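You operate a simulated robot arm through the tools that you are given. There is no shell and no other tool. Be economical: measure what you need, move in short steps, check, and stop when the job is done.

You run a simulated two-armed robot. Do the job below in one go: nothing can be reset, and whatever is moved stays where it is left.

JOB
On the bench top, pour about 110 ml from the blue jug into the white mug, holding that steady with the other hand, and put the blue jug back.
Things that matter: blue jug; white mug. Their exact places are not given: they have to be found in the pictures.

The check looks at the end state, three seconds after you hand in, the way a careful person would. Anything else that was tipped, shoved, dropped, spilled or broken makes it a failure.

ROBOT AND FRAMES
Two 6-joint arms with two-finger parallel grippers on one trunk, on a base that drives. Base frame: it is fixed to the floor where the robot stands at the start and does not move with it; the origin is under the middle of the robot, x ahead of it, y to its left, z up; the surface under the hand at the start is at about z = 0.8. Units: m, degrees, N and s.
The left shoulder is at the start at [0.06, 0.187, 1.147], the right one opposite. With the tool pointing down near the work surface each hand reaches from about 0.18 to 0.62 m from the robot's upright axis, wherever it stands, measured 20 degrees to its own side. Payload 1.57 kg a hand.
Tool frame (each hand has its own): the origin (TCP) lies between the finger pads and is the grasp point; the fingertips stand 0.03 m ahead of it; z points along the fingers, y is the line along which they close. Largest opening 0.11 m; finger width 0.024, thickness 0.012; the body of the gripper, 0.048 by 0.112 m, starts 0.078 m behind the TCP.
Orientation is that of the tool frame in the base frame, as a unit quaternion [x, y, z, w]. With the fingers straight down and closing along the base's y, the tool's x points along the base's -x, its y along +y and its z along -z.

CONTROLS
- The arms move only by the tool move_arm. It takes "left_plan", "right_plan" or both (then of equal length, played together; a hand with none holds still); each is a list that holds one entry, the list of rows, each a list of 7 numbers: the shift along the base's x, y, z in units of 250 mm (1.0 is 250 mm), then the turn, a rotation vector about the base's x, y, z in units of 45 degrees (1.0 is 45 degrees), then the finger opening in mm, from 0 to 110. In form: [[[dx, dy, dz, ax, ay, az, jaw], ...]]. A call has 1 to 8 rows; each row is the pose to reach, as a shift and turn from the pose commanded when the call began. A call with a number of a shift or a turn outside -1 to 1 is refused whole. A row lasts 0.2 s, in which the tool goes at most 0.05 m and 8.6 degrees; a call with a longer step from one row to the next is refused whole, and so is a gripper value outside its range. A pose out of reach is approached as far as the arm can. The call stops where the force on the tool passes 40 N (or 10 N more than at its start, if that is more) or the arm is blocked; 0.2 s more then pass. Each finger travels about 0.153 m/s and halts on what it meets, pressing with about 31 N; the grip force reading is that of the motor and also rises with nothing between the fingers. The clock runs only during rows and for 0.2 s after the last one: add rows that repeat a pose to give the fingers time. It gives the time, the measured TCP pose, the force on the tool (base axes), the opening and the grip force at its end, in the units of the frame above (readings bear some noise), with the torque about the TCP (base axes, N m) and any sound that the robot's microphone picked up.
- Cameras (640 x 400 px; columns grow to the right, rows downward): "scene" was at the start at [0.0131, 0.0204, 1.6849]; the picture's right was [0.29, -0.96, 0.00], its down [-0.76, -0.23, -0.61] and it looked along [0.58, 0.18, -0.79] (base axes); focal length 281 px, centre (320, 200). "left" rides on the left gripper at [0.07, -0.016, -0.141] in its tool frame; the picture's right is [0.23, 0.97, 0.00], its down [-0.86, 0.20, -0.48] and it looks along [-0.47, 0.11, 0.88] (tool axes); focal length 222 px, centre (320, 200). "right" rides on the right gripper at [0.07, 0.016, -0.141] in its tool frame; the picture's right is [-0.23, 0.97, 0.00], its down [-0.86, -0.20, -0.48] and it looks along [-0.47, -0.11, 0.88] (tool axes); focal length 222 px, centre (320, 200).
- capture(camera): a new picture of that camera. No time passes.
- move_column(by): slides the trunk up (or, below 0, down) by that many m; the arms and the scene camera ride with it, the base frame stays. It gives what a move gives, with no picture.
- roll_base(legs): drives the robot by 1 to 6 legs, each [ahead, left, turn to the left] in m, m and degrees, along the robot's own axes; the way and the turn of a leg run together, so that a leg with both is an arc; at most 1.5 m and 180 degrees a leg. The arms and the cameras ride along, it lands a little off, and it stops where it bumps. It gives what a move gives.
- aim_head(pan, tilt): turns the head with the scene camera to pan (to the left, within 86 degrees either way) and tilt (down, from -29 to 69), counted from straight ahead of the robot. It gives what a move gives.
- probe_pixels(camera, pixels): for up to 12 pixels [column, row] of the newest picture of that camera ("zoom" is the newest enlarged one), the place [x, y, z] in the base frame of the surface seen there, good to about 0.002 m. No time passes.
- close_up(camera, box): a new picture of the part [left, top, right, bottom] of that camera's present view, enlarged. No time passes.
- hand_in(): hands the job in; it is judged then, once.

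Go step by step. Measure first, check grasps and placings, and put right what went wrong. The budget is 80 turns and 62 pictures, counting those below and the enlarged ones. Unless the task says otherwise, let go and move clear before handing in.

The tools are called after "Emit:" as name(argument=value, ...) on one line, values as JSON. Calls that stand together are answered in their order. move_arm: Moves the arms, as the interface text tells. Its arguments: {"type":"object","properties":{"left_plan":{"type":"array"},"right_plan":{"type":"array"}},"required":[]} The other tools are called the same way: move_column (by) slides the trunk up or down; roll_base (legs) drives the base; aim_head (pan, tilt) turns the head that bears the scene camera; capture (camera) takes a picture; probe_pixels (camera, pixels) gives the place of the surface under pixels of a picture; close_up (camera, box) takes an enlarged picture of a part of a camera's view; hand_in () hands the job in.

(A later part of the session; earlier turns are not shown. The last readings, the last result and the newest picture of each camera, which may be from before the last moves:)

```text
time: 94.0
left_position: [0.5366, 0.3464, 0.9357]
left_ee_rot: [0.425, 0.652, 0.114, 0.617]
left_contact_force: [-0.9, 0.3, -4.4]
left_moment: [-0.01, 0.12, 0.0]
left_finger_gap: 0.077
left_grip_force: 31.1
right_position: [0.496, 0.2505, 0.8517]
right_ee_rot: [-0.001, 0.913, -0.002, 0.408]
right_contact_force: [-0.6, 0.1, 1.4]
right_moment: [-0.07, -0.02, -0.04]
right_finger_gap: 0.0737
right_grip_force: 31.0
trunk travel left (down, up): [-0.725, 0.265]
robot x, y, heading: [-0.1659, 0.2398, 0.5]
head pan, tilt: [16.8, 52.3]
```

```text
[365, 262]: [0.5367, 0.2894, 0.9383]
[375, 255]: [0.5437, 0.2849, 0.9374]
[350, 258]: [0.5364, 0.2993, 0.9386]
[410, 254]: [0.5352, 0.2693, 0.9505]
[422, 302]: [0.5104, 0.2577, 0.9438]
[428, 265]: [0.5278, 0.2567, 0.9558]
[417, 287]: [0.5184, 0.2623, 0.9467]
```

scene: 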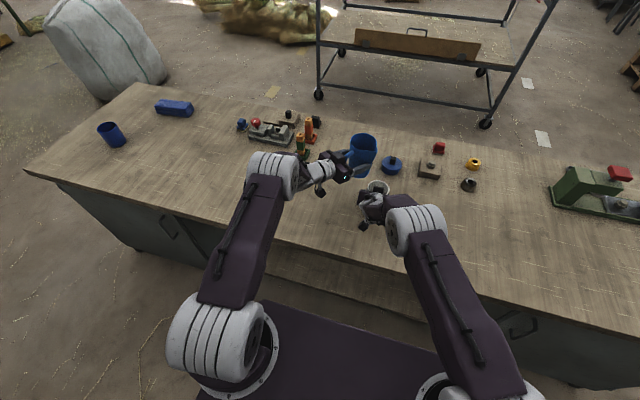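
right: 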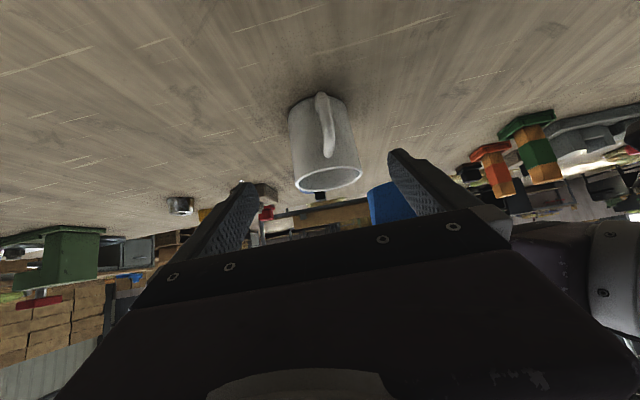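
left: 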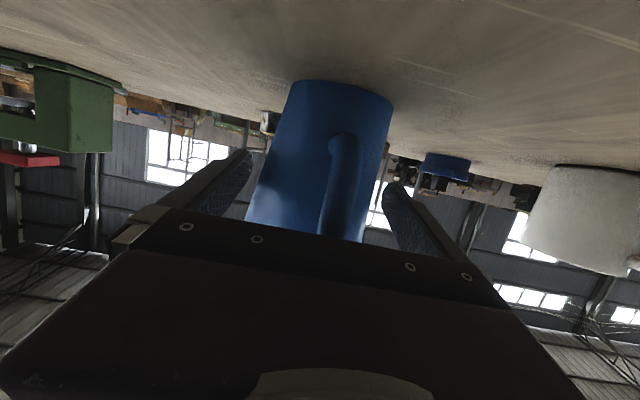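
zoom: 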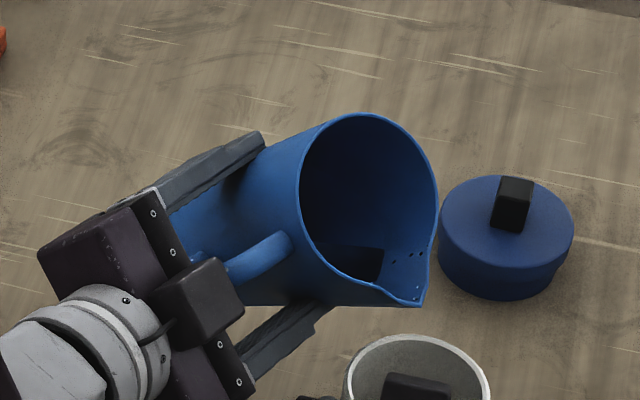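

Liquid is 5 mm below the spout lip. Tilting 4° more and holding.

Emit:
move_arm(left_plan=[[[0, 0, 0, 0.037, -0.025, 0, 40], [0, 0, 0, 0.074, -0.05, 0, 40], [0, 0, 0, 0.074, -0.05, 0, 40], [0, 0, 0, 0.074, -0.05, 0, 40], [0, 0, 0, 0.074, -0.05, 0, 40]]])

Emit:
close_up(camera="scene", box=[332, 145, 412, 195])

```text
time: 95.2
left_position: [0.5408, 0.345, 0.9354]
left_ee_rot: [0.441, 0.637, 0.141, 0.617]
left_contact_force: [0.7, -0.8, -4.6]
left_moment: [0.03, 0.07, -0.02]
left_finger_gap: 0.0771
left_grip_force: 30.8
right_position: [0.4959, 0.2511, 0.8512]
right_ee_rot: [0.0, 0.913, -0.003, 0.408]
right_contact_force: [0.2, -0.1, 0.8]
right_moment: [-0.09, 0.01, -0.02]
right_finger_gap: 0.0741
right_grip_force: 30.8
trunk travel left (down, up): [-0.725, 0.265]
robot x, y, heading: [-0.1666, 0.241, -0.2]
head pan, tilt: [16.8, 52.3]
```

```text
8.00 times, centred on (372, 170) of scene
```

zoom: 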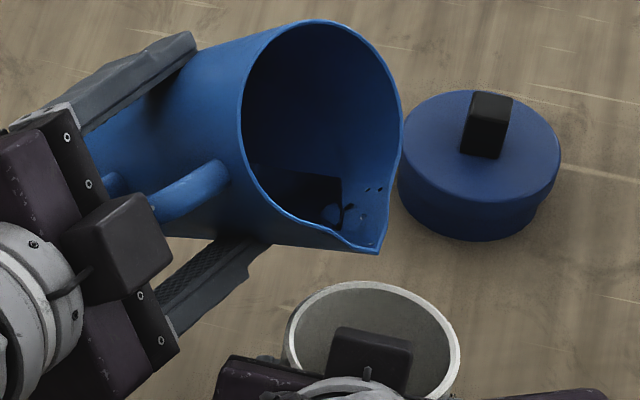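

Liquid is about to reach the lip (dark edge near (345,215)). Another 3° with hold.

Emit:
move_arm(left_plan=[[[0, 0, 0, 0.028, -0.019, 0, 40], [0, 0, 0, 0.055, -0.037, 0, 40], [0, 0, 0, 0.055, -0.037, 0, 40], [0, 0, 0, 0.055, -0.037, 0, 40], [0, 0, 0, 0.055, -0.037, 0, 40]]])

Emit:
close_up(camera="scene", box=[332, 145, 412, 195])

```text
time: 96.4
left_position: [0.5442, 0.3451, 0.9356]
left_ee_rot: [0.451, 0.625, 0.162, 0.616]
left_contact_force: [-0.3, 0.0, -3.4]
left_moment: [0.0, 0.08, -0.01]
left_finger_gap: 0.0772
left_grip_force: 31.3
left hand out of reach, approached as far as the arm can: row 1, 2, 3, 4, 5
right_position: [0.4961, 0.2499, 0.8511]
right_ee_rot: [-0.001, 0.913, -0.002, 0.408]
right_contact_force: [-0.9, -0.1, 1.3]
right_moment: [-0.06, 0.0, -0.03]
right_finger_gap: 0.0738
right_grip_force: 31.4
trunk travel left (down, up): [-0.725, 0.265]
robot x, y, heading: [-0.1697, 0.2372, 0.2]
head pan, tilt: [16.8, 52.3]
```

```text
8.00 times, centred on (372, 170) of scene
```

zoom: 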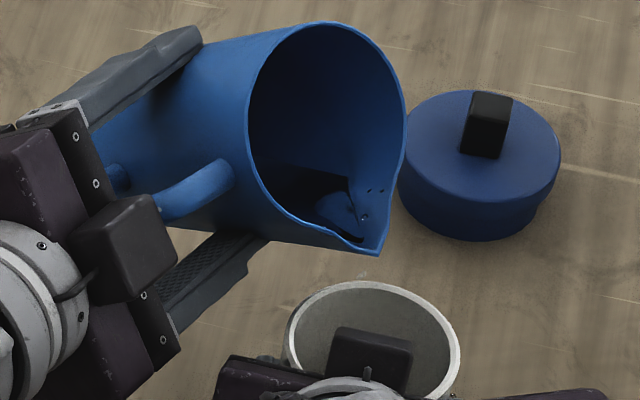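

Emit:
probe_pixels(camera="zoom", pixels=[[376, 251], [340, 205], [300, 195], [365, 273], [380, 320], [430, 350], [345, 228]])

```text
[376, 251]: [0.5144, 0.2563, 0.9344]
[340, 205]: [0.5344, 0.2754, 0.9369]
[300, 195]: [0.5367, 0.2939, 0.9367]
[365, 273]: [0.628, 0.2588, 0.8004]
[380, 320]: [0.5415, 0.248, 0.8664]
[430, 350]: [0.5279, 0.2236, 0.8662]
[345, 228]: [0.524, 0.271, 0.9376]
```

Spout lip (0.514,0.256,0.934) is right over the mug with the liquid at lip level, but the arm is at its inner limit. I'll yaw 12° about the spout tip to regain room.

Emit:
move_arm(left_plan=[[[0.013, -0.01, 0, 0, 0, -0.067, 40], [0.027, -0.02, 0, 0, 0, -0.133, 40], [0.04, -0.03, 0, 0, 0, -0.2, 40], [0.054, -0.04, 0, 0, 0, -0.267, 40], [0.054, -0.04, 0, 0, 0, -0.267, 40]]])

Emit:
close_up(camera="scene", box=[332, 145, 412, 195])

```text
time: 97.6
left_position: [0.557, 0.3356, 0.9365]
left_ee_rot: [0.514, 0.574, 0.096, 0.631]
left_contact_force: [0.3, -0.1, -3.7]
left_moment: [0.03, 0.13, 0.04]
left_finger_gap: 0.0772
left_grip_force: 30.9
right_position: [0.4961, 0.2502, 0.8525]
right_ee_rot: [0.0, 0.913, -0.003, 0.408]
right_contact_force: [-1.2, -0.1, 0.7]
right_moment: [-0.09, 0.04, -0.01]
right_finger_gap: 0.074
right_grip_force: 30.2
trunk travel left (down, up): [-0.725, 0.265]
robot x, y, heading: [-0.1688, 0.2389, 0.2]
head pan, tilt: [16.8, 52.3]
```

```text
8.00 times, centred on (372, 170) of scene
```

zoom: 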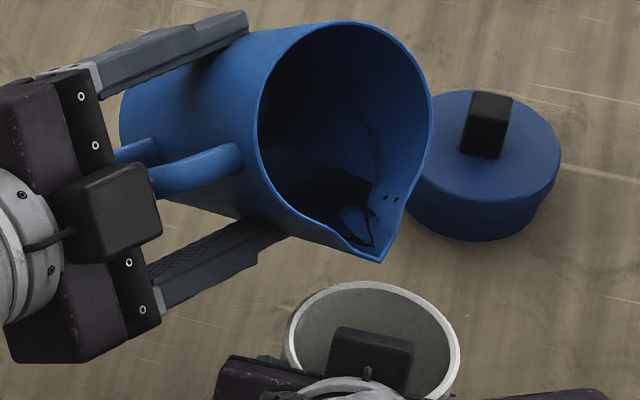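

Yaw reached without drift. Tilting 4° more about the new axis with a hold.

Emit:
move_arm(left_plan=[[[0, 0, 0, 0.031, -0.032, 0, 40], [0, 0, 0, 0.062, -0.064, 0, 40], [0, 0, 0, 0.062, -0.064, 0, 40], [0, 0, 0, 0.062, -0.064, 0, 40], [0, 0, 0, 0.062, -0.064, 0, 40]]])

Emit:
close_up(camera="scene", box=[332, 145, 412, 195])

Emit:
probe_pixels(camera="zoom", pixels=[[383, 258], [340, 205], [320, 195], [300, 190], [380, 310], [430, 350], [300, 330], [380, 325]])

```text
time: 98.8
left_position: [0.5566, 0.3352, 0.9353]
left_ee_rot: [0.526, 0.555, 0.123, 0.633]
left_contact_force: [-0.2, 0.1, -3.6]
left_moment: [0.02, 0.05, 0.01]
left_finger_gap: 0.077
left_grip_force: 30.8
right_position: [0.4957, 0.2511, 0.8511]
right_ee_rot: [0.0, 0.913, -0.003, 0.408]
right_contact_force: [-0.4, 0.3, 0.9]
right_moment: [-0.07, 0.0, 0.0]
right_finger_gap: 0.0739
right_grip_force: 30.4
trunk travel left (down, up): [-0.725, 0.265]
robot x, y, heading: [-0.1649, 0.241, 0.2]
head pan, tilt: [16.8, 52.3]
```

```text
8.00 times, centred on (372, 170) of scene
```

zoom: 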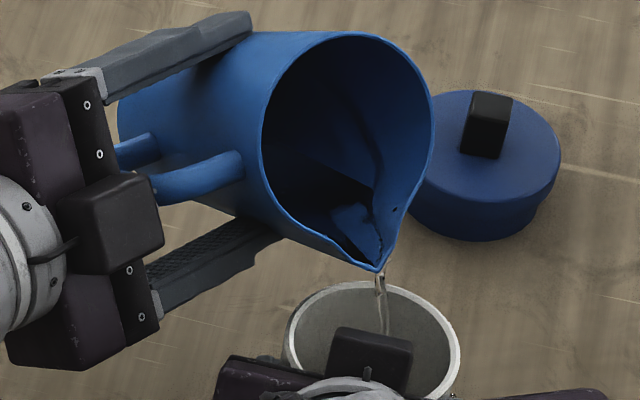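

```text
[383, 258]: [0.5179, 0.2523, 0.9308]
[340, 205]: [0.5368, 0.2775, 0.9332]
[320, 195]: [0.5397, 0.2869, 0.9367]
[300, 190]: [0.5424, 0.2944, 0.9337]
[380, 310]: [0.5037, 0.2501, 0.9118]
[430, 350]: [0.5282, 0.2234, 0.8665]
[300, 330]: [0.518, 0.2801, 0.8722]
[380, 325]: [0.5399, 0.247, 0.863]
```

A clear stream falls at (0.504,0.250), dead centre of the mug. Hold one second to see the rate.

Emit:
move_arm(left_plan=[[[0, 0, 0, 0, 0, 0, 40], [0, 0, 0, 0, 0, 0, 40], [0, 0, 0, 0, 0, 0, 40], [0, 0, 0, 0, 0, 0, 40], [0, 0, 0, 0, 0, 0, 40]]])

Emit:
close_up(camera="scene", box=[332, 145, 412, 195])

Emit:
probe_pixels(camera="zoom", pixels=[[340, 205], [320, 195], [300, 190], [430, 360], [420, 375], [300, 345], [320, 345]])

```text
time: 100.0
left_position: [0.5576, 0.3354, 0.9341]
left_ee_rot: [0.527, 0.555, 0.123, 0.632]
left_contact_force: [-0.2, 0.3, -3.5]
left_moment: [0.02, 0.07, -0.01]
left_finger_gap: 0.077
left_grip_force: 30.8
right_position: [0.4964, 0.2501, 0.8523]
right_ee_rot: [-0.001, 0.913, -0.002, 0.408]
right_contact_force: [-0.7, -0.6, -1.0]
right_moment: [-0.06, 0.02, -0.02]
right_finger_gap: 0.0743
right_grip_force: 31.2
trunk travel left (down, up): [-0.725, 0.265]
robot x, y, heading: [-0.1698, 0.2364, 0.3]
head pan, tilt: [16.8, 52.3]
```

```text
8.00 times, centred on (372, 170) of scene
```

zoom: 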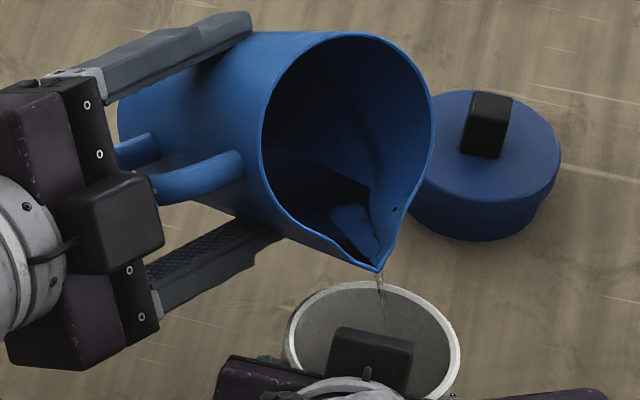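

```text
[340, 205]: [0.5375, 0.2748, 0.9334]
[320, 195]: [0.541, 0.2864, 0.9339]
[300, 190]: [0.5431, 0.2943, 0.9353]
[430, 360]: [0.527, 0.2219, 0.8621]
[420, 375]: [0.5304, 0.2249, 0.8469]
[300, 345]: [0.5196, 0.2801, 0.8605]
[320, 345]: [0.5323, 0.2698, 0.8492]
```

Flow is settling toward equilibrium; the jug's true tilt is 53.4° (≈45–50 ml out by geometry). Tilting to 57° and holding ~1.5 s.

Emit:
move_arm(left_plan=[[[0, 0, 0, 0.027, -0.028, 0, 40], [0, 0, 0, 0.054, -0.056, 0, 40], [0, 0, 0, 0.054, -0.056, 0, 40], [0, 0, 0, 0.054, -0.056, 0, 40], [0, 0, 0, 0.054, -0.056, 0, 40], [0, 0, 0, 0.054, -0.056, 0, 40], [0, 0, 0, 0.054, -0.056, 0, 40], [0, 0, 0, 0.054, -0.056, 0, 40]]])

Emit:
close_up(camera="scene", box=[332, 145, 412, 195])

Emit:
probe_pixels(camera="zoom", pixels=[[340, 210], [320, 195], [300, 190], [380, 262], [420, 375], [310, 350], [320, 345], [430, 365], [290, 185]])

```text
time: 101.8
left_position: [0.5585, 0.3354, 0.9357]
left_ee_rot: [0.537, 0.539, 0.146, 0.633]
left_contact_force: [-0.2, 0.0, -3.7]
left_moment: [0.05, 0.09, 0.03]
left_finger_gap: 0.0774
left_grip_force: 30.6
right_position: [0.4963, 0.2501, 0.8506]
right_ee_rot: [0.0, 0.913, -0.003, 0.408]
right_contact_force: [-0.5, -0.2, -0.4]
right_moment: [-0.07, -0.03, -0.03]
right_finger_gap: 0.074
right_grip_force: 31.1
trunk travel left (down, up): [-0.725, 0.265]
robot x, y, heading: [-0.1674, 0.2366, 0.3]
head pan, tilt: [16.8, 52.3]
```

```text
8.00 times, centred on (372, 170) of scene
```

zoom: 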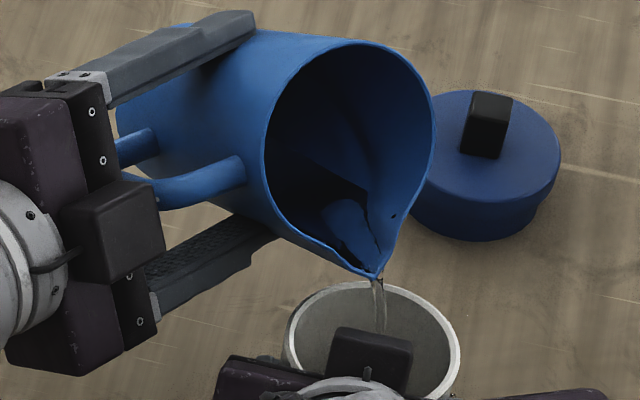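

```text
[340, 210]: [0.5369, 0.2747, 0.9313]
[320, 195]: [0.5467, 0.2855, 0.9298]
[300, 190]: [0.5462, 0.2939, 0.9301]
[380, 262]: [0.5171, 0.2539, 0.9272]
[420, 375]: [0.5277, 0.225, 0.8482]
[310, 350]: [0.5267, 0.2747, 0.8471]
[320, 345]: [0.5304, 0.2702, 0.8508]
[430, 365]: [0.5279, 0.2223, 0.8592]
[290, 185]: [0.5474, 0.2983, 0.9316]
```

Stream still runs cleanly; keep holding 1.6 s and re-measure.

Emit:
move_arm(left_plan=[[[0, 0, 0, 0, 0, 0, 40], [0, 0, 0, 0, 0, 0, 40], [0, 0, 0, 0, 0, 0, 40], [0, 0, 0, 0, 0, 0, 40], [0, 0, 0, 0, 0, 0, 40], [0, 0, 0, 0, 0, 0, 40], [0, 0, 0, 0, 0, 0, 40], [0, 0, 0, 0, 0, 0, 40]]])

Emit:
close_up(camera="scene", box=[332, 145, 412, 195])

Emit:
probe_pixels(camera="zoom", pixels=[[340, 210], [320, 195], [310, 190], [300, 190], [378, 272], [290, 185], [295, 195], [325, 205]])

```text
time: 103.6
left_position: [0.5569, 0.3358, 0.9355]
left_ee_rot: [0.538, 0.538, 0.146, 0.632]
left_contact_force: [-0.6, 0.2, -3.5]
left_moment: [0.02, 0.1, -0.02]
left_finger_gap: 0.0769
left_grip_force: 31.5
right_position: [0.4963, 0.251, 0.8521]
right_ee_rot: [-0.001, 0.913, -0.002, 0.409]
right_contact_force: [-0.1, 0.4, -0.4]
right_moment: [-0.09, 0.0, -0.05]
right_finger_gap: 0.0741
right_grip_force: 30.4
trunk travel left (down, up): [-0.725, 0.265]
robot x, y, heading: [-0.1687, 0.2379, 0.5]
head pan, tilt: [16.8, 52.3]
```

```text
8.00 times, centred on (372, 170) of scene
```

zoom: 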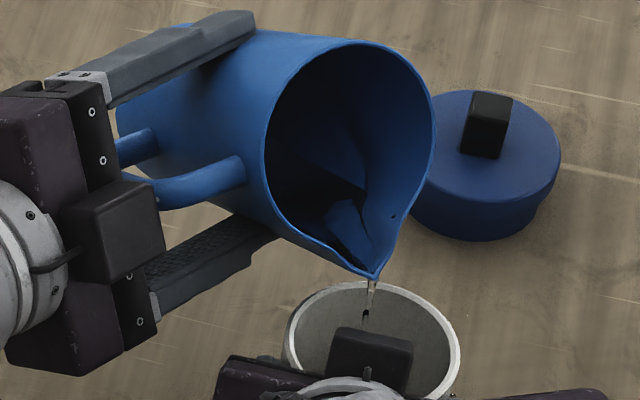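

```text
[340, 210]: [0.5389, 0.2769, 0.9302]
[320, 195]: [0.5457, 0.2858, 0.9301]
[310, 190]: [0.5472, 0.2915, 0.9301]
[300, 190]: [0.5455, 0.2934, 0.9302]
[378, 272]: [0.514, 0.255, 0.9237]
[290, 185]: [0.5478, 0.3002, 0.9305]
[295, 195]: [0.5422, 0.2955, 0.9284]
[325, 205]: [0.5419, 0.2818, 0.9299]
```

By level (z 0.930 vs hand 0.9355 at 57.0°) roughly 50 ml is out. Tilting to 60° and holding; target level is ≈0.9205.

Emit:
move_arm(left_plan=[[[0, 0, 0, 0.023, -0.024, 0, 40], [0, 0, 0, 0.046, -0.048, 0, 40], [0, 0, 0, 0.046, -0.048, 0, 40], [0, 0, 0, 0.046, -0.048, 0, 40], [0, 0, 0, 0.046, -0.048, 0, 40], [0, 0, 0, 0.046, -0.048, 0, 40], [0, 0, 0, 0.046, -0.048, 0, 40], [0, 0, 0, 0.046, -0.048, 0, 40]]])

Emit:
move_arm(left_plan=[[[0, 0, 0, 0, 0, 0, 40], [0, 0, 0, 0, 0, 0, 40], [0, 0, 0, 0, 0, 0, 40], [0, 0, 0, 0, 0, 0, 40]]])

Emit:
close_up(camera="scene", box=[332, 145, 412, 195])

Emit:
probe_pixels(camera="zoom", pixels=[[340, 210], [320, 195], [310, 190], [330, 210], [376, 272], [335, 200], [315, 200], [420, 375], [425, 380], [315, 350]])

```text
time: 105.4
left_position: [0.5564, 0.3347, 0.9359]
left_ee_rot: [0.545, 0.524, 0.166, 0.633]
left_contact_force: [-0.8, -0.1, -2.3]
left_moment: [0.03, 0.08, 0.0]
left_finger_gap: 0.077
left_grip_force: 31.3
right_position: [0.4967, 0.249, 0.8508]
right_ee_rot: [0.0, 0.913, -0.003, 0.408]
right_contact_force: [-1.9, 0.1, -0.2]
right_moment: [-0.08, 0.01, -0.04]
right_finger_gap: 0.074
right_grip_force: 30.6
trunk travel left (down, up): [-0.725, 0.265]
robot x, y, heading: [-0.1664, 0.2373, -0.0]
head pan, tilt: [16.8, 52.3]
```

```text
time: 106.4
left_position: [0.5568, 0.3343, 0.9365]
left_ee_rot: [0.546, 0.523, 0.167, 0.633]
left_contact_force: [0.7, -0.2, -2.9]
left_moment: [-0.01, 0.09, 0.0]
left_finger_gap: 0.0776
left_grip_force: 31.5
right_position: [0.4955, 0.2498, 0.8517]
right_ee_rot: [0.001, 0.913, -0.003, 0.409]
right_contact_force: [-1.2, -0.4, 0.1]
right_moment: [-0.1, -0.03, 0.0]
right_finger_gap: 0.074
right_grip_force: 30.8
trunk travel left (down, up): [-0.725, 0.265]
robot x, y, heading: [-0.1683, 0.2403, 0.3]
head pan, tilt: [16.8, 52.3]
```

```text
8.00 times, centred on (372, 170) of scene
```

zoom: 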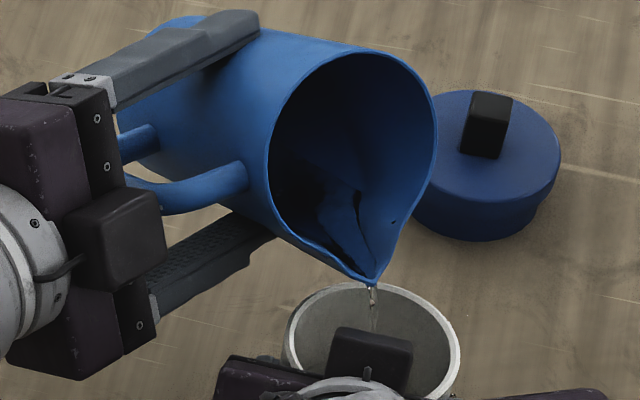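

```text
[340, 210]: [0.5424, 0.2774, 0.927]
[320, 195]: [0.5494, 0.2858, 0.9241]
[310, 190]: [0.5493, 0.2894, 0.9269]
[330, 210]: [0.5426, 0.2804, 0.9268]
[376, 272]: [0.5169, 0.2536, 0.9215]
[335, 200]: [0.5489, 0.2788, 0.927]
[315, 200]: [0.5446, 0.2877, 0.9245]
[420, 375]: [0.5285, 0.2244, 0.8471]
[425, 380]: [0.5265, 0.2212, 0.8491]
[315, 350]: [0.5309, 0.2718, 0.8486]
```

Roughly 80 ml by level estimate, but the weight reading suggests more; I'll tilt back 20° to stop the flow, then weigh repeatedly and measure the still level.

Emit:
move_arm(left_plan=[[[0, 0, 0, -0.1, 0.103, 0, 40], [0, 0, 0, -0.2, 0.207, 0, 40], [0, 0, 0, -0.309, 0.32, 0, 40], [0, 0, 0, -0.309, 0.32, 0, 40], [0, 0, 0, -0.309, 0.32, 0, 40], [0, 0, 0, -0.309, 0.32, 0, 40], [0, 0, 0, -0.309, 0.32, 0, 40], [0, 0, 0, -0.309, 0.32, 0, 40]]])

Emit:
move_arm(left_plan=[[[0, 0, 0, 0, 0, 0, 40]]])

Emit:
move_arm(left_plan=[[[0, 0, 0, 0, 0, 0, 40]]])

Emit:
move_arm(left_plan=[[[0, 0, 0, 0, 0, 0, 40]]])

Emit:
move_arm(left_plan=[[[0, 0, 0, 0, 0, 0, 40]]])

Emit:
move_arm(left_plan=[[[0, 0, 0, 0, 0, 0, 40]]])

Emit:
move_arm(left_plan=[[[0, 0, 0, 0, 0, 0, 40]]])

Emit:
move_arm(left_plan=[[[0, 0, 0, 0, 0, 0, 40]]])

Emit:
move_arm(left_plan=[[[0, 0, 0, 0, 0, 0, 40]]])

Emit:
close_up(camera="scene", box=[332, 135, 412, 185])

```text
time: 108.2
left_position: [0.557, 0.3358, 0.9353]
left_ee_rot: [0.48, 0.616, 0.032, 0.624]
left_contact_force: [-1.0, 0.0, -2.7]
left_moment: [0.0, 0.08, 0.0]
left_finger_gap: 0.0769
left_grip_force: 30.8
right_position: [0.496, 0.2498, 0.851]
right_ee_rot: [0.0, 0.913, -0.002, 0.408]
right_contact_force: [-1.1, -0.4, -1.0]
right_moment: [-0.07, 0.01, -0.02]
right_finger_gap: 0.0738
right_grip_force: 30.7
trunk travel left (down, up): [-0.725, 0.265]
robot x, y, heading: [-0.1689, 0.2409, 0.0]
head pan, tilt: [16.8, 52.3]
```

```text
time: 108.6
left_position: [0.5571, 0.3349, 0.9358]
left_ee_rot: [0.481, 0.615, 0.032, 0.624]
left_contact_force: [-0.6, 0.0, -3.4]
left_moment: [0.0, 0.03, 0.0]
left_finger_gap: 0.0769
left_grip_force: 31.2
right_position: [0.496, 0.2504, 0.8514]
right_ee_rot: [0.0, 0.913, -0.002, 0.408]
right_contact_force: [-1.2, 0.0, 0.6]
right_moment: [-0.05, -0.01, -0.01]
right_finger_gap: 0.0739
right_grip_force: 31.2
trunk travel left (down, up): [-0.725, 0.265]
robot x, y, heading: [-0.1687, 0.238, 0.2]
head pan, tilt: [16.8, 52.3]
```

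```text
time: 109.0
left_position: [0.5569, 0.335, 0.9356]
left_ee_rot: [0.481, 0.615, 0.032, 0.624]
left_contact_force: [0.1, -0.3, -3.1]
left_moment: [0.0, 0.09, -0.01]
left_finger_gap: 0.0771
left_grip_force: 30.7
right_position: [0.4955, 0.2491, 0.8523]
right_ee_rot: [-0.001, 0.913, -0.002, 0.408]
right_contact_force: [-0.5, -0.4, -0.2]
right_moment: [-0.08, 0.01, -0.04]
right_finger_gap: 0.0738
right_grip_force: 31.1
trunk travel left (down, up): [-0.725, 0.265]
robot x, y, heading: [-0.1656, 0.2409, 0.2]
head pan, tilt: [16.8, 52.3]
```

```text
time: 109.4
left_position: [0.5559, 0.334, 0.9359]
left_ee_rot: [0.482, 0.615, 0.032, 0.623]
left_contact_force: [-0.7, 0.4, -2.9]
left_moment: [-0.03, 0.07, -0.01]
left_finger_gap: 0.0771
left_grip_force: 30.9
right_position: [0.4961, 0.2505, 0.8517]
right_ee_rot: [0.0, 0.913, -0.003, 0.408]
right_contact_force: [-1.0, -0.1, -0.2]
right_moment: [-0.09, -0.01, -0.07]
right_finger_gap: 0.0743
right_grip_force: 31.1
trunk travel left (down, up): [-0.725, 0.265]
robot x, y, heading: [-0.1692, 0.2388, 0.1]
head pan, tilt: [16.8, 52.3]
```

```text
time: 109.8
left_position: [0.556, 0.3355, 0.9349]
left_ee_rot: [0.481, 0.615, 0.033, 0.624]
left_contact_force: [-0.3, 0.3, -3.1]
left_moment: [-0.01, 0.06, -0.04]
left_finger_gap: 0.0773
left_grip_force: 31.2
right_position: [0.4962, 0.251, 0.8509]
right_ee_rot: [0.0, 0.913, -0.002, 0.409]
right_contact_force: [-0.9, 0.3, -0.6]
right_moment: [-0.09, 0.0, -0.03]
right_finger_gap: 0.0741
right_grip_force: 31.0
trunk travel left (down, up): [-0.725, 0.265]
robot x, y, heading: [-0.1702, 0.2402, 0.1]
head pan, tilt: [16.8, 52.3]
```

```text
time: 110.2
left_position: [0.5561, 0.3344, 0.9359]
left_ee_rot: [0.481, 0.615, 0.033, 0.624]
left_contact_force: [0.8, -0.2, -3.2]
left_moment: [0.01, 0.07, -0.02]
left_finger_gap: 0.0769
left_grip_force: 30.9
right_position: [0.4959, 0.2504, 0.851]
right_ee_rot: [0.0, 0.913, -0.002, 0.408]
right_contact_force: [-0.1, 0.4, 0.8]
right_moment: [-0.09, 0.0, -0.01]
right_finger_gap: 0.0739
right_grip_force: 30.9
trunk travel left (down, up): [-0.725, 0.265]
robot x, y, heading: [-0.1664, 0.2388, 0.4]
head pan, tilt: [16.8, 52.3]
```

```text
time: 110.6
left_position: [0.5566, 0.3353, 0.9344]
left_ee_rot: [0.481, 0.615, 0.033, 0.624]
left_contact_force: [-0.1, 0.2, -3.0]
left_moment: [0.04, 0.05, -0.02]
left_finger_gap: 0.0771
left_grip_force: 30.8
right_position: [0.4963, 0.251, 0.8519]
right_ee_rot: [0.0, 0.913, -0.003, 0.409]
right_contact_force: [-1.6, 0.1, 0.4]
right_moment: [-0.07, 0.01, -0.01]
right_finger_gap: 0.0741
right_grip_force: 31.2
trunk travel left (down, up): [-0.725, 0.265]
robot x, y, heading: [-0.1656, 0.2378, 0.3]
head pan, tilt: [16.8, 52.3]
```

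```text
time: 111.0
left_position: [0.5568, 0.3352, 0.9351]
left_ee_rot: [0.481, 0.615, 0.033, 0.624]
left_contact_force: [-0.3, 0.3, -2.8]
left_moment: [0.01, 0.07, -0.01]
left_finger_gap: 0.0771
left_grip_force: 31.0
right_position: [0.4968, 0.2497, 0.852]
right_ee_rot: [-0.001, 0.913, -0.002, 0.408]
right_contact_force: [-0.6, -0.4, -0.4]
right_moment: [-0.07, 0.01, -0.04]
right_finger_gap: 0.074
right_grip_force: 30.9
trunk travel left (down, up): [-0.725, 0.265]
robot x, y, heading: [-0.169, 0.2384, 0.2]
head pan, tilt: [16.8, 52.3]
```

```text
time: 111.4
left_position: [0.557, 0.3354, 0.9359]
left_ee_rot: [0.481, 0.615, 0.032, 0.624]
left_contact_force: [-0.2, 0.5, -3.0]
left_moment: [0.04, 0.05, 0.0]
left_finger_gap: 0.0774
left_grip_force: 31.2
right_position: [0.4956, 0.2504, 0.8515]
right_ee_rot: [-0.001, 0.913, -0.002, 0.408]
right_contact_force: [-0.9, -0.2, -0.7]
right_moment: [-0.1, 0.02, -0.03]
right_finger_gap: 0.074
right_grip_force: 31.0
trunk travel left (down, up): [-0.725, 0.265]
robot x, y, heading: [-0.1674, 0.2388, 0.4]
head pan, tilt: [16.8, 52.3]
```

```text
8.00 times, centred on (372, 160) of scene
```

zoom: 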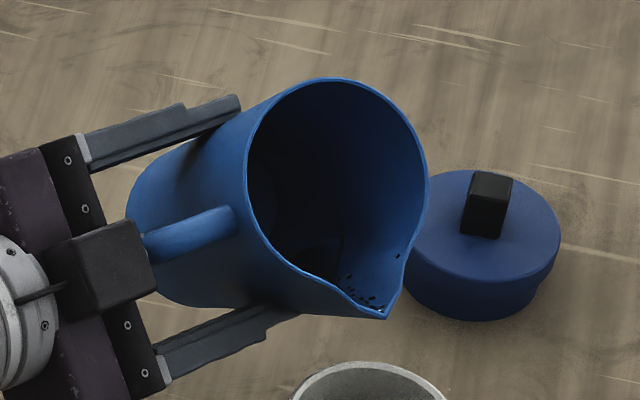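

Weight is now 3.02±0.07 N vs ≈3.87 before, i.e. ~85 ml out. Probing the still level for a second estimate.

Emit:
probe_pixels(camera="zoom", pixels=[[320, 250], [310, 245], [325, 260], [330, 245], [315, 258], [300, 240], [320, 265], [290, 235], [384, 312]])

```text
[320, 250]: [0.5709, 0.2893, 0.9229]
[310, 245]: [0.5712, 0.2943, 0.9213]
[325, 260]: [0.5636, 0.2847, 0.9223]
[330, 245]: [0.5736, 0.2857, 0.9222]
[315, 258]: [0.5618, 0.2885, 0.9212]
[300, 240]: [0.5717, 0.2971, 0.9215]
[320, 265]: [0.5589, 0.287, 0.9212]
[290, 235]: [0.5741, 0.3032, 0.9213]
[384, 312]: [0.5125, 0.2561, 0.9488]
```

Level at 39.9° gives ~87 ml too, so about 23 ml more is needed. Tilting to ~61.5° for ~2.3 s, then back, then weighing and measuring again.

Emit:
move_arm(left_plan=[[[0, 0, 0, 0.09, -0.093, 0, 40], [0, 0, 0, 0.18, -0.186, 0, 40], [0, 0, 0, 0.26, -0.27, 0, 40], [0, 0, 0, 0.332, -0.344, 0, 40], [0, 0, 0, 0.332, -0.344, 0, 40], [0, 0, 0, 0.332, -0.344, 0, 40], [0, 0, 0, 0.332, -0.344, 0, 40], [0, 0, 0, 0.332, -0.344, 0, 40]]])

Emit:
close_up(camera="scene", box=[332, 145, 412, 195])

Emit:
move_arm(left_plan=[[[0, 0, 0, 0, 0, 0, 40], [0, 0, 0, 0, 0, 0, 40], [0, 0, 0, 0, 0, 0, 40], [0, 0, 0, 0, 0, 0, 40], [0, 0, 0, 0, 0, 0, 40]]])

Emit:
move_arm(left_plan=[[[0, 0, 0, -0.1, 0.103, 0, 40], [0, 0, 0, -0.2, 0.207, 0, 40], [0, 0, 0, -0.332, 0.344, 0, 40], [0, 0, 0, -0.332, 0.344, 0, 40], [0, 0, 0, -0.332, 0.344, 0, 40], [0, 0, 0, -0.332, 0.344, 0, 40], [0, 0, 0, -0.332, 0.344, 0, 40], [0, 0, 0, -0.332, 0.344, 0, 40]]])

Emit:
move_arm(left_plan=[[[0, 0, 0, 0, 0, 0, 40]]])

Emit:
move_arm(left_plan=[[[0, 0, 0, 0, 0, 0, 40]]])

Emit:
move_arm(left_plan=[[[0, 0, 0, 0, 0, 0, 40]]])

Emit:
move_arm(left_plan=[[[0, 0, 0, 0, 0, 0, 40]]])

Emit:
move_arm(left_plan=[[[0, 0, 0, 0, 0, 0, 40]]])

Emit:
close_up(camera="scene", box=[332, 135, 412, 185])

Emit:
probe_pixels(camera="zoom", pixels=[[320, 250], [310, 245], [325, 260], [315, 240], [315, 258], [300, 240], [320, 265], [290, 235], [305, 230]])

```text
time: 113.2
left_position: [0.5566, 0.3349, 0.9374]
left_ee_rot: [0.55, 0.516, 0.175, 0.633]
left_contact_force: [0.0, -0.2, -1.8]
left_moment: [0.02, 0.09, 0.02]
left_finger_gap: 0.0769
left_grip_force: 31.3
right_position: [0.4963, 0.2501, 0.8526]
right_ee_rot: [0.001, 0.913, -0.003, 0.408]
right_contact_force: [-1.5, -0.8, 0.7]
right_moment: [-0.05, 0.03, -0.02]
right_finger_gap: 0.074
right_grip_force: 31.0
trunk travel left (down, up): [-0.725, 0.265]
robot x, y, heading: [-0.1707, 0.2404, 0.4]
head pan, tilt: [16.8, 52.3]
```

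```text
8.00 times, centred on (372, 170) of scene
```

zoom: 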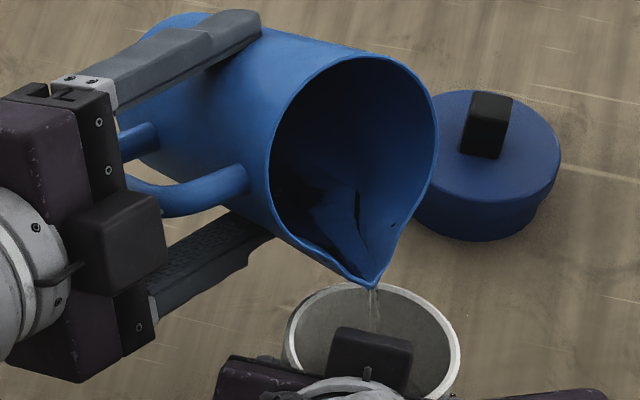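

```text
time: 114.4
left_position: [0.5563, 0.3354, 0.9366]
left_ee_rot: [0.549, 0.516, 0.176, 0.633]
left_contact_force: [-1.2, 0.5, -2.8]
left_moment: [0.0, 0.09, 0.0]
left_finger_gap: 0.077
left_grip_force: 30.8
right_position: [0.4953, 0.2511, 0.8521]
right_ee_rot: [-0.001, 0.913, -0.002, 0.408]
right_contact_force: [-1.1, -0.6, -0.7]
right_moment: [-0.07, 0.0, -0.06]
right_finger_gap: 0.0741
right_grip_force: 30.8
trunk travel left (down, up): [-0.725, 0.265]
robot x, y, heading: [-0.1652, 0.2405, 0.3]
head pan, tilt: [16.8, 52.3]
```

```text
time: 116.2
left_position: [0.5572, 0.3366, 0.9357]
left_ee_rot: [0.481, 0.615, 0.032, 0.624]
left_contact_force: [-0.6, 0.2, -2.2]
left_moment: [0.02, 0.07, -0.02]
left_finger_gap: 0.0769
left_grip_force: 31.2
right_position: [0.4964, 0.2513, 0.8521]
right_ee_rot: [0.0, 0.913, -0.003, 0.409]
right_contact_force: [-0.1, -0.8, -0.4]
right_moment: [-0.06, 0.0, -0.01]
right_finger_gap: 0.074
right_grip_force: 31.0
trunk travel left (down, up): [-0.725, 0.265]
robot x, y, heading: [-0.1656, 0.2404, 0.1]
head pan, tilt: [16.8, 52.3]
```

```text
time: 116.6
left_position: [0.5574, 0.3352, 0.9363]
left_ee_rot: [0.481, 0.615, 0.032, 0.624]
left_contact_force: [0.4, 0.2, -2.3]
left_moment: [0.0, 0.06, 0.01]
left_finger_gap: 0.0773
left_grip_force: 31.3
right_position: [0.4962, 0.2503, 0.8525]
right_ee_rot: [0.0, 0.913, -0.002, 0.408]
right_contact_force: [-1.2, -0.2, -0.1]
right_moment: [-0.12, 0.0, -0.03]
right_finger_gap: 0.074
right_grip_force: 31.3
trunk travel left (down, up): [-0.725, 0.265]
robot x, y, heading: [-0.1661, 0.2396, 0.2]
head pan, tilt: [16.8, 52.3]
```

```text
time: 117.0
left_position: [0.5572, 0.3356, 0.9354]
left_ee_rot: [0.481, 0.615, 0.032, 0.624]
left_contact_force: [-0.1, 0.1, -2.5]
left_moment: [0.02, 0.05, 0.03]
left_finger_gap: 0.0772
left_grip_force: 31.7
right_position: [0.4959, 0.2503, 0.8513]
right_ee_rot: [0.0, 0.913, -0.003, 0.409]
right_contact_force: [-1.1, -0.5, 0.0]
right_moment: [-0.08, 0.01, -0.01]
right_finger_gap: 0.0739
right_grip_force: 30.5
trunk travel left (down, up): [-0.725, 0.265]
robot x, y, heading: [-0.1657, 0.2375, 0.0]
head pan, tilt: [16.8, 52.3]
```

```text
time: 117.4
left_position: [0.5553, 0.336, 0.9351]
left_ee_rot: [0.48, 0.616, 0.032, 0.624]
left_contact_force: [0.0, 0.3, -3.6]
left_moment: [0.05, 0.06, -0.02]
left_finger_gap: 0.077
left_grip_force: 30.9
right_position: [0.4965, 0.2502, 0.8527]
right_ee_rot: [0.0, 0.913, -0.003, 0.408]
right_contact_force: [-1.0, 0.2, 0.0]
right_moment: [-0.08, 0.04, -0.01]
right_finger_gap: 0.0741
right_grip_force: 31.4
trunk travel left (down, up): [-0.725, 0.265]
robot x, y, heading: [-0.1665, 0.2382, 0.2]
head pan, tilt: [16.8, 52.3]
```

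```text
time: 117.8
left_position: [0.5557, 0.335, 0.9361]
left_ee_rot: [0.482, 0.615, 0.032, 0.624]
left_contact_force: [-0.5, -0.4, -2.6]
left_moment: [0.0, 0.07, -0.02]
left_finger_gap: 0.077
left_grip_force: 30.7
right_position: [0.496, 0.2492, 0.8523]
right_ee_rot: [0.0, 0.913, -0.003, 0.408]
right_contact_force: [0.0, -0.3, -0.5]
right_moment: [-0.03, -0.01, 0.01]
right_finger_gap: 0.0741
right_grip_force: 31.0
trunk travel left (down, up): [-0.725, 0.265]
robot x, y, heading: [-0.1678, 0.2379, 0.1]
head pan, tilt: [16.8, 52.3]
```

```text
time: 118.2
left_position: [0.5566, 0.3346, 0.9361]
left_ee_rot: [0.482, 0.615, 0.032, 0.623]
left_contact_force: [0.0, -0.8, -2.6]
left_moment: [0.01, 0.07, 0.04]
left_finger_gap: 0.0771
left_grip_force: 31.1
right_position: [0.4964, 0.251, 0.8517]
right_ee_rot: [0.0, 0.913, -0.003, 0.408]
right_contact_force: [-0.4, -0.8, 0.5]
right_moment: [-0.13, -0.01, -0.02]
right_finger_gap: 0.074
right_grip_force: 31.2
trunk travel left (down, up): [-0.725, 0.265]
robot x, y, heading: [-0.1715, 0.2393, 0.3]
head pan, tilt: [16.8, 52.3]
```

```text
8.00 times, centred on (372, 160) of scene
```

zoom: 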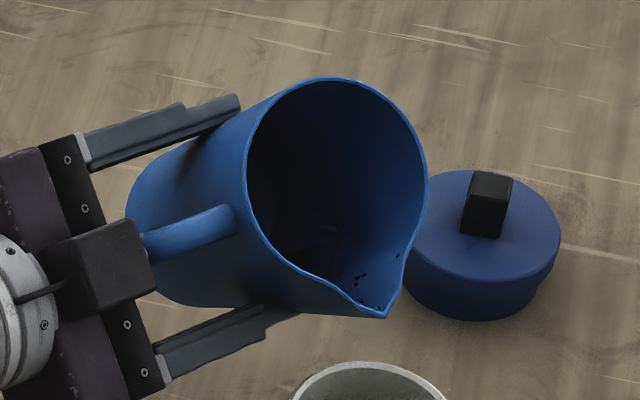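

```text
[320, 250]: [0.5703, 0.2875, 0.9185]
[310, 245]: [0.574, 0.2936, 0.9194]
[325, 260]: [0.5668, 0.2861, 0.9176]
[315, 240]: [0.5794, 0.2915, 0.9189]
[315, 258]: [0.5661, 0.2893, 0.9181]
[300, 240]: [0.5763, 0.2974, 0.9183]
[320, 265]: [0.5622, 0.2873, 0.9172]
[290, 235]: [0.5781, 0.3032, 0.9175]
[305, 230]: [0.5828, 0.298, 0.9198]
```

Still level fell to 0.918 → total ≈108 ml by level, and the weight agrees (~110–120). Pouring done: bring the jug upright while raising it.

Emit:
move_arm(left_plan=[[[0, 0, 0.04, -0.077, 0.08, 0, 40], [0, 0, 0.08, -0.155, 0.16, 0, 40], [0, 0, 0.12, -0.232, 0.24, 0, 40], [0, 0, 0.16, -0.309, 0.32, 0, 40], [0, 0, 0.2, -0.386, 0.4, 0, 40], [0, 0, 0.24, -0.464, 0.48, 0, 40], [0, 0, 0.28, -0.541, 0.56, 0, 40], [0, 0, 0.3, -0.618, 0.639, 0, 40]]])

Emit:
move_arm(left_plan=[[[0.02, 0.05, 0, 0, 0, 0.04, 40], [0.03, 0.12, 0, 0, 0, 0.1, 40], [0.04, 0.2, 0, 0, 0, 0.17, 40], [0.04, 0.28, 0, 0, 0, 0.24, 40], [0.04, 0.34, 0, 0, 0, 0.267, 40], [0.04, 0.34, 0, 0, 0, 0.267, 40]]])

Emit:
move_arm(right_plan=[[[0, 0, 0, 0, 0, 0, 80], [0, 0, 0, 0, 0, 0, 95], [0, 0, 0, 0, 0, 0, 110], [0, 0, 0, 0, 0, 0, 110], [-0.06, 0, 0.054, 0, 0, 0, 110], [-0.13, 0, 0.12, 0, 0, 0, 110], [-0.2, 0, 0.19, 0, 0, 0, 110], [-0.28, 0, 0.27, 0, 0, 0, 110]]])

Emit:
capture(camera="scene")

```text
time: 120.0
left_position: [0.5557, 0.335, 1.0101]
left_ee_rot: [0.311, 0.739, -0.234, 0.549]
left_contact_force: [-0.7, -0.4, -1.8]
left_moment: [0.03, 0.04, -0.02]
left_finger_gap: 0.077
left_grip_force: 30.6
right_position: [0.4962, 0.2506, 0.851]
right_ee_rot: [-0.001, 0.912, -0.002, 0.409]
right_contact_force: [-1.2, -0.3, 0.0]
right_moment: [-0.05, -0.01, -0.02]
right_finger_gap: 0.0743
right_grip_force: 31.0
trunk travel left (down, up): [-0.725, 0.265]
robot x, y, heading: [-0.1708, 0.2413, 0.4]
head pan, tilt: [16.8, 52.3]
```

```text
time: 121.4
left_position: [0.5657, 0.4204, 1.0107]
left_ee_rot: [0.233, 0.768, -0.175, 0.571]
left_contact_force: [0.8, 0.1, -2.9]
left_moment: [0.01, 0.07, -0.03]
left_finger_gap: 0.0771
left_grip_force: 30.4
right_position: [0.4961, 0.2504, 0.8512]
right_ee_rot: [0.0, 0.913, -0.002, 0.408]
right_contact_force: [-1.1, 0.1, -0.3]
right_moment: [-0.1, 0.03, -0.02]
right_finger_gap: 0.074
right_grip_force: 30.8
trunk travel left (down, up): [-0.725, 0.265]
robot x, y, heading: [-0.168, 0.2418, 0.3]
head pan, tilt: [16.8, 52.3]
```

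```text
time: 123.2
left_position: [0.564, 0.4187, 1.0111]
left_ee_rot: [0.233, 0.767, -0.175, 0.572]
left_contact_force: [0.9, 0.8, -2.7]
left_moment: [0.02, 0.03, 0.0]
left_finger_gap: 0.077
left_grip_force: 31.1
right_position: [0.4277, 0.2499, 0.9201]
right_ee_rot: [0.0, 0.913, -0.003, 0.409]
right_contact_force: [0.3, 0.2, -0.1]
right_moment: [-0.01, -0.01, -0.01]
right_finger_gap: 0.1101
right_grip_force: 0.2
trunk travel left (down, up): [-0.725, 0.265]
robot x, y, heading: [-0.1704, 0.24, 0.1]
head pan, tilt: [16.8, 52.3]
```

```text
10 pictures are left
```

scene: 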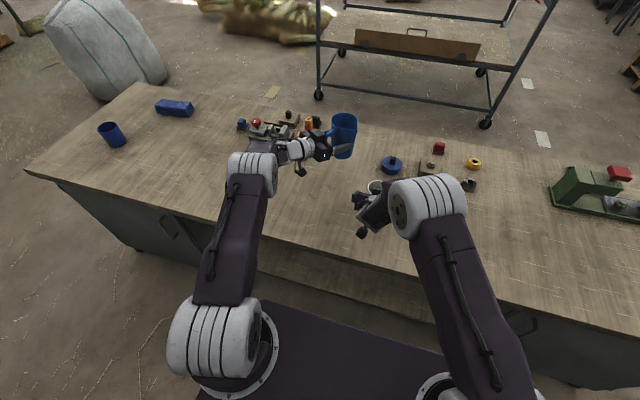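

Both freed. The right hand now rises, turns fingers-down and moves to the right so the jug can return.

Emit:
move_arm(right_plan=[[[-0.05, 0, 0.05, 0, 0, 0, 110], [-0.1, 0, 0.12, 0, 0.1, 0, 110], [-0.14, 0, 0.22, 0, 0.25, 0, 110], [-0.18, 0, 0.32, 0, 0.42, 0, 110], [-0.2, 0, 0.42, 0, 0.6, 0, 110], [-0.22, 0, 0.5, 0, 0.78, 0, 110], [-0.22, 0, 0.5, 0, 0.9, 0, 110], [-0.22, 0, 0.5, 0, 1.0, 0, 110]]])

Emit:
move_arm(right_plan=[[[0, -0.12, 0, 0, 0, 0, 110], [0, -0.26, 0, 0, 0, 0, 110], [0, -0.4, 0, 0, 0, 0, 110], [0, -0.54, 0, 0, 0, 0, 110], [0, -0.68, 0, 0, 0, 0, 110], [0, -0.82, 0, 0, 0, 0, 110], [0, -0.96, 0, 0, 0, 0, 110]]])

Emit:
close_up(camera="scene", box=[310, 110, 438, 190])

```text
time: 125.0
left_position: [0.5672, 0.4197, 1.0103]
left_ee_rot: [0.233, 0.768, -0.175, 0.571]
left_contact_force: [0.4, -0.8, -3.5]
left_moment: [0.07, 0.04, -0.01]
left_finger_gap: 0.077
left_grip_force: 30.8
right_position: [0.3723, 0.2507, 1.0461]
right_ee_rot: [-0.002, 1.0, -0.003, 0.027]
right_contact_force: [0.1, 1.1, -1.0]
right_moment: [0.0, -0.01, 0.02]
right_finger_gap: 0.11
right_grip_force: 0.0
trunk travel left (down, up): [-0.725, 0.265]
robot x, y, heading: [-0.1664, 0.2356, 0.3]
head pan, tilt: [16.8, 52.3]
```

```text
time: 126.6
left_position: [0.5671, 0.4188, 1.0107]
left_ee_rot: [0.234, 0.767, -0.176, 0.571]
left_contact_force: [0.1, -1.6, -2.1]
left_moment: [0.04, 0.06, 0.04]
left_finger_gap: 0.0769
left_grip_force: 31.2
right_position: [0.3719, 0.01, 1.0456]
right_ee_rot: [-0.001, 1.0, -0.002, 0.028]
right_contact_force: [-0.2, -0.2, 0.6]
right_moment: [0.03, 0.01, -0.02]
right_finger_gap: 0.1098
right_grip_force: 0.0
trunk travel left (down, up): [-0.725, 0.265]
robot x, y, heading: [-0.1666, 0.2391, -0.2]
head pan, tilt: [16.8, 52.3]
```

```text
5.00 times, centred on (374, 150) of scene
```

zoom: 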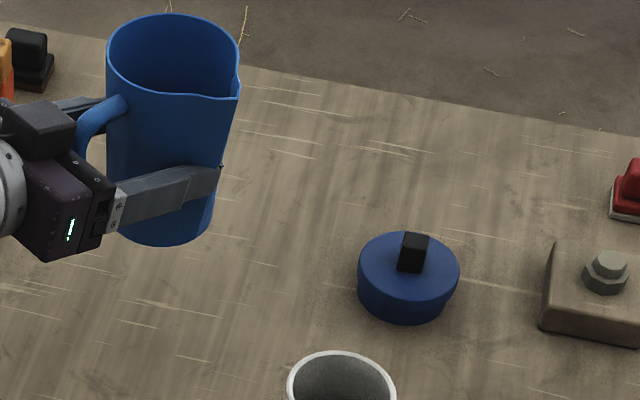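

The mug is now unobstructed; check its level.

Emit:
close_up(camera="scene", box=[344, 165, 408, 205])

Emit:
probe_pixels(camera="zoom", pixels=[[310, 200], [330, 200], [310, 220], [320, 190], [300, 180], [340, 210], [250, 190], [390, 190], [320, 132], [310, 238], [320, 165]])

```text
10.00 times, centred on (376, 185) of scene
```

zoom: 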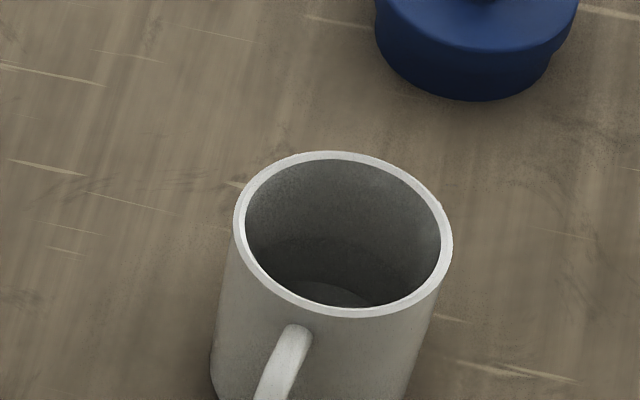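

```text
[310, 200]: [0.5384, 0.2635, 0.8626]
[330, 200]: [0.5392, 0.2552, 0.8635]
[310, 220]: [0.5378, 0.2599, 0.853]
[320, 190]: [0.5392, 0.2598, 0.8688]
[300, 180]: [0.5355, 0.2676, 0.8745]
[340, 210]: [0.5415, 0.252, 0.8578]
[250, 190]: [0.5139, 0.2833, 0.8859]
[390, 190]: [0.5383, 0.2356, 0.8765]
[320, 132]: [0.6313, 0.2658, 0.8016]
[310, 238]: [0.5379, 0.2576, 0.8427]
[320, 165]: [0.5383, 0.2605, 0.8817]
```

Emit:
probe_pixels(camera="zoom", pixels=[[320, 250], [320, 260], [340, 270], [330, 280], [330, 292], [300, 270], [380, 270], [350, 290], [318, 298]])

```text
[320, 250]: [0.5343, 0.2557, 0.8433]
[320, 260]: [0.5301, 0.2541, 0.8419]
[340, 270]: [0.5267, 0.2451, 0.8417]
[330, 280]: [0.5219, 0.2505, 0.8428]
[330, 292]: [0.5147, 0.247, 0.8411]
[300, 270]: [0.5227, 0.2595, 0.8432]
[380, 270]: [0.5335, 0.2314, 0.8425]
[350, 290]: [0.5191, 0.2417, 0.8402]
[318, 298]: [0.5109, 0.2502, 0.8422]
```

Mug level is z≈0.842 over a floor of ≈0.806: about 115 ml, consistent. Now drive back to the pick-up station (back 0.03, right 0.16 m) and move the right hand further right.

Emit:
roll_base(legs=[[-0.03, 0, 0], [0, -0.16, 0]])

Emit:
move_arm(right_plan=[[[0, -0.1, 0, 0, 0, 0, 110], [0, -0.22, 0, 0, 0, 0, 110], [0, -0.34, 0, 0, 0, 0, 110], [0, -0.46, 0, 0, 0, 0, 110], [0, -0.5, 0, 0, 0, 0, 110]]])

Emit:
move_arm(left_plan=[[[-0.03, 0.03, 0, 0, 0, 0.1, 40], [-0.08, 0.06, 0, 0, 0, 0.22, 40], [-0.13, 0.1, 0, 0, 0, 0.34, 40], [-0.18, 0.13, 0, 0, 0, 0.46, 40], [-0.22, 0.16, 0, 0, 0, 0.58, 40], [-0.25, 0.18, 0, 0, 0, 0.7, 40], [-0.26, 0.18, 0, 0, 0, 0.753, 40], [-0.26, 0.18, 0, 0, 0, 0.753, 40]]])

```text
time: 128.4
left_position: [0.5369, 0.2621, 1.0091]
left_ee_rot: [0.233, 0.767, -0.177, 0.571]
left_contact_force: [0.5, -0.2, -2.0]
left_moment: [0.02, 0.04, 0.0]
left_finger_gap: 0.0773
left_grip_force: 30.8
right_position: [0.3436, -0.1464, 1.0456]
right_ee_rot: [-0.001, 1.0, -0.002, 0.027]
right_contact_force: [-0.7, -0.9, -0.8]
right_moment: [-0.01, -0.02, 0.02]
right_finger_gap: 0.1102
right_grip_force: 0.0
trunk travel left (down, up): [-0.725, 0.265]
robot x, y, heading: [-0.2, 0.0811, -0.2]
head pan, tilt: [16.8, 52.3]
```

```text
time: 129.7
left_position: [0.5368, 0.2603, 1.009]
left_ee_rot: [0.233, 0.768, -0.175, 0.57]
left_contact_force: [0.0, 0.0, -2.8]
left_moment: [0.01, 0.04, -0.01]
left_finger_gap: 0.0771
left_grip_force: 31.5
right_position: [0.3425, -0.2733, 1.0459]
right_ee_rot: [-0.001, 1.0, -0.002, 0.029]
right_contact_force: [0.0, 0.7, 0.3]
right_moment: [-0.01, 0.0, -0.01]
right_finger_gap: 0.1099
right_grip_force: 0.0
trunk travel left (down, up): [-0.725, 0.265]
robot x, y, heading: [-0.2002, 0.078, 0.3]
head pan, tilt: [16.8, 52.3]
```

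```text
time: 131.4
left_position: [0.4723, 0.3045, 1.009]
left_ee_rot: [0.0, 0.802, -0.002, 0.597]
left_contact_force: [-0.1, -0.2, -2.1]
left_moment: [0.03, 0.05, -0.02]
left_finger_gap: 0.0769
left_grip_force: 31.0
right_position: [0.3423, -0.2731, 1.0459]
right_ee_rot: [-0.001, 1.0, -0.003, 0.029]
right_contact_force: [-0.2, 0.5, -0.1]
right_moment: [-0.01, 0.0, 0.0]
right_finger_gap: 0.11
right_grip_force: 0.1
trunk travel left (down, up): [-0.725, 0.265]
robot x, y, heading: [-0.1986, 0.0799, -0.0]
head pan, tilt: [16.8, 52.3]
```

Jug is facing forward again at yaw 0. Retracing the carry to above its original spot.

Emit:
move_arm(left_plan=[[[-0.01, -0.05, 0, 0, 0, 0, 40], [-0.02, -0.13, 0, 0, 0, 0, 40], [-0.03, -0.22, 0, 0, 0, 0, 40], [-0.04, -0.32, 0, 0, 0, 0, 40], [-0.04, -0.42, 0, 0, 0, 0, 40], [-0.04, -0.52, 0, 0, 0, 0, 40], [-0.04, -0.6, 0, 0, 0, 0, 40], [-0.04, -0.65, 0, 0, 0, 0, 40]]])

Emit:
move_arm(left_plan=[[[0, -0.05, 0.04, 0, 0, 0, 40], [0.01, -0.13, 0.09, 0, 0, 0, 40], [0.02, -0.22, 0.15, 0, 0, 0, 40], [0.03, -0.32, 0.21, 0, 0, 0, 40], [0.03, -0.42, 0.27, 0, 0, 0, 40], [0.03, -0.52, 0.32, 0, -0.008, 0, 40], [0.03, -0.58, 0.36, 0, -0.015, 0, 40], [0.03, -0.597, 0.36, 0, -0.015, 0, 40]]])

```text
time: 133.2
left_position: [0.4631, 0.1405, 1.0091]
left_ee_rot: [-0.001, 0.802, -0.001, 0.597]
left_contact_force: [-0.2, -1.2, -2.2]
left_moment: [0.0, 0.02, -0.02]
left_finger_gap: 0.0773
left_grip_force: 30.5
left hand out of reach, approached as far as the arm can: row 3, 4
right_position: [0.3432, -0.2728, 1.0465]
right_ee_rot: [0.0, 1.0, -0.001, 0.028]
right_contact_force: [-0.7, 0.1, -0.4]
right_moment: [0.0, 0.01, 0.03]
right_finger_gap: 0.1099
right_grip_force: 0.0
trunk travel left (down, up): [-0.725, 0.265]
robot x, y, heading: [-0.198, 0.0803, 0.0]
head pan, tilt: [16.8, 52.3]
```

```text
time: 135.1
left_position: [0.4685, -0.0073, 1.1001]
left_ee_rot: [0.0, 0.799, -0.002, 0.602]
left_contact_force: [0.0, 0.1, -2.7]
left_moment: [-0.02, 0.05, -0.01]
left_finger_gap: 0.0772
left_grip_force: 30.6
right_position: [0.3434, -0.2716, 1.046]
right_ee_rot: [-0.001, 1.0, -0.002, 0.029]
right_contact_force: [-0.5, -0.2, 0.2]
right_moment: [-0.01, -0.01, 0.0]
right_finger_gap: 0.1101
right_grip_force: 0.2
trunk travel left (down, up): [-0.725, 0.265]
robot x, y, heading: [-0.1982, 0.0802, 0.2]
head pan, tilt: [16.8, 52.3]
```

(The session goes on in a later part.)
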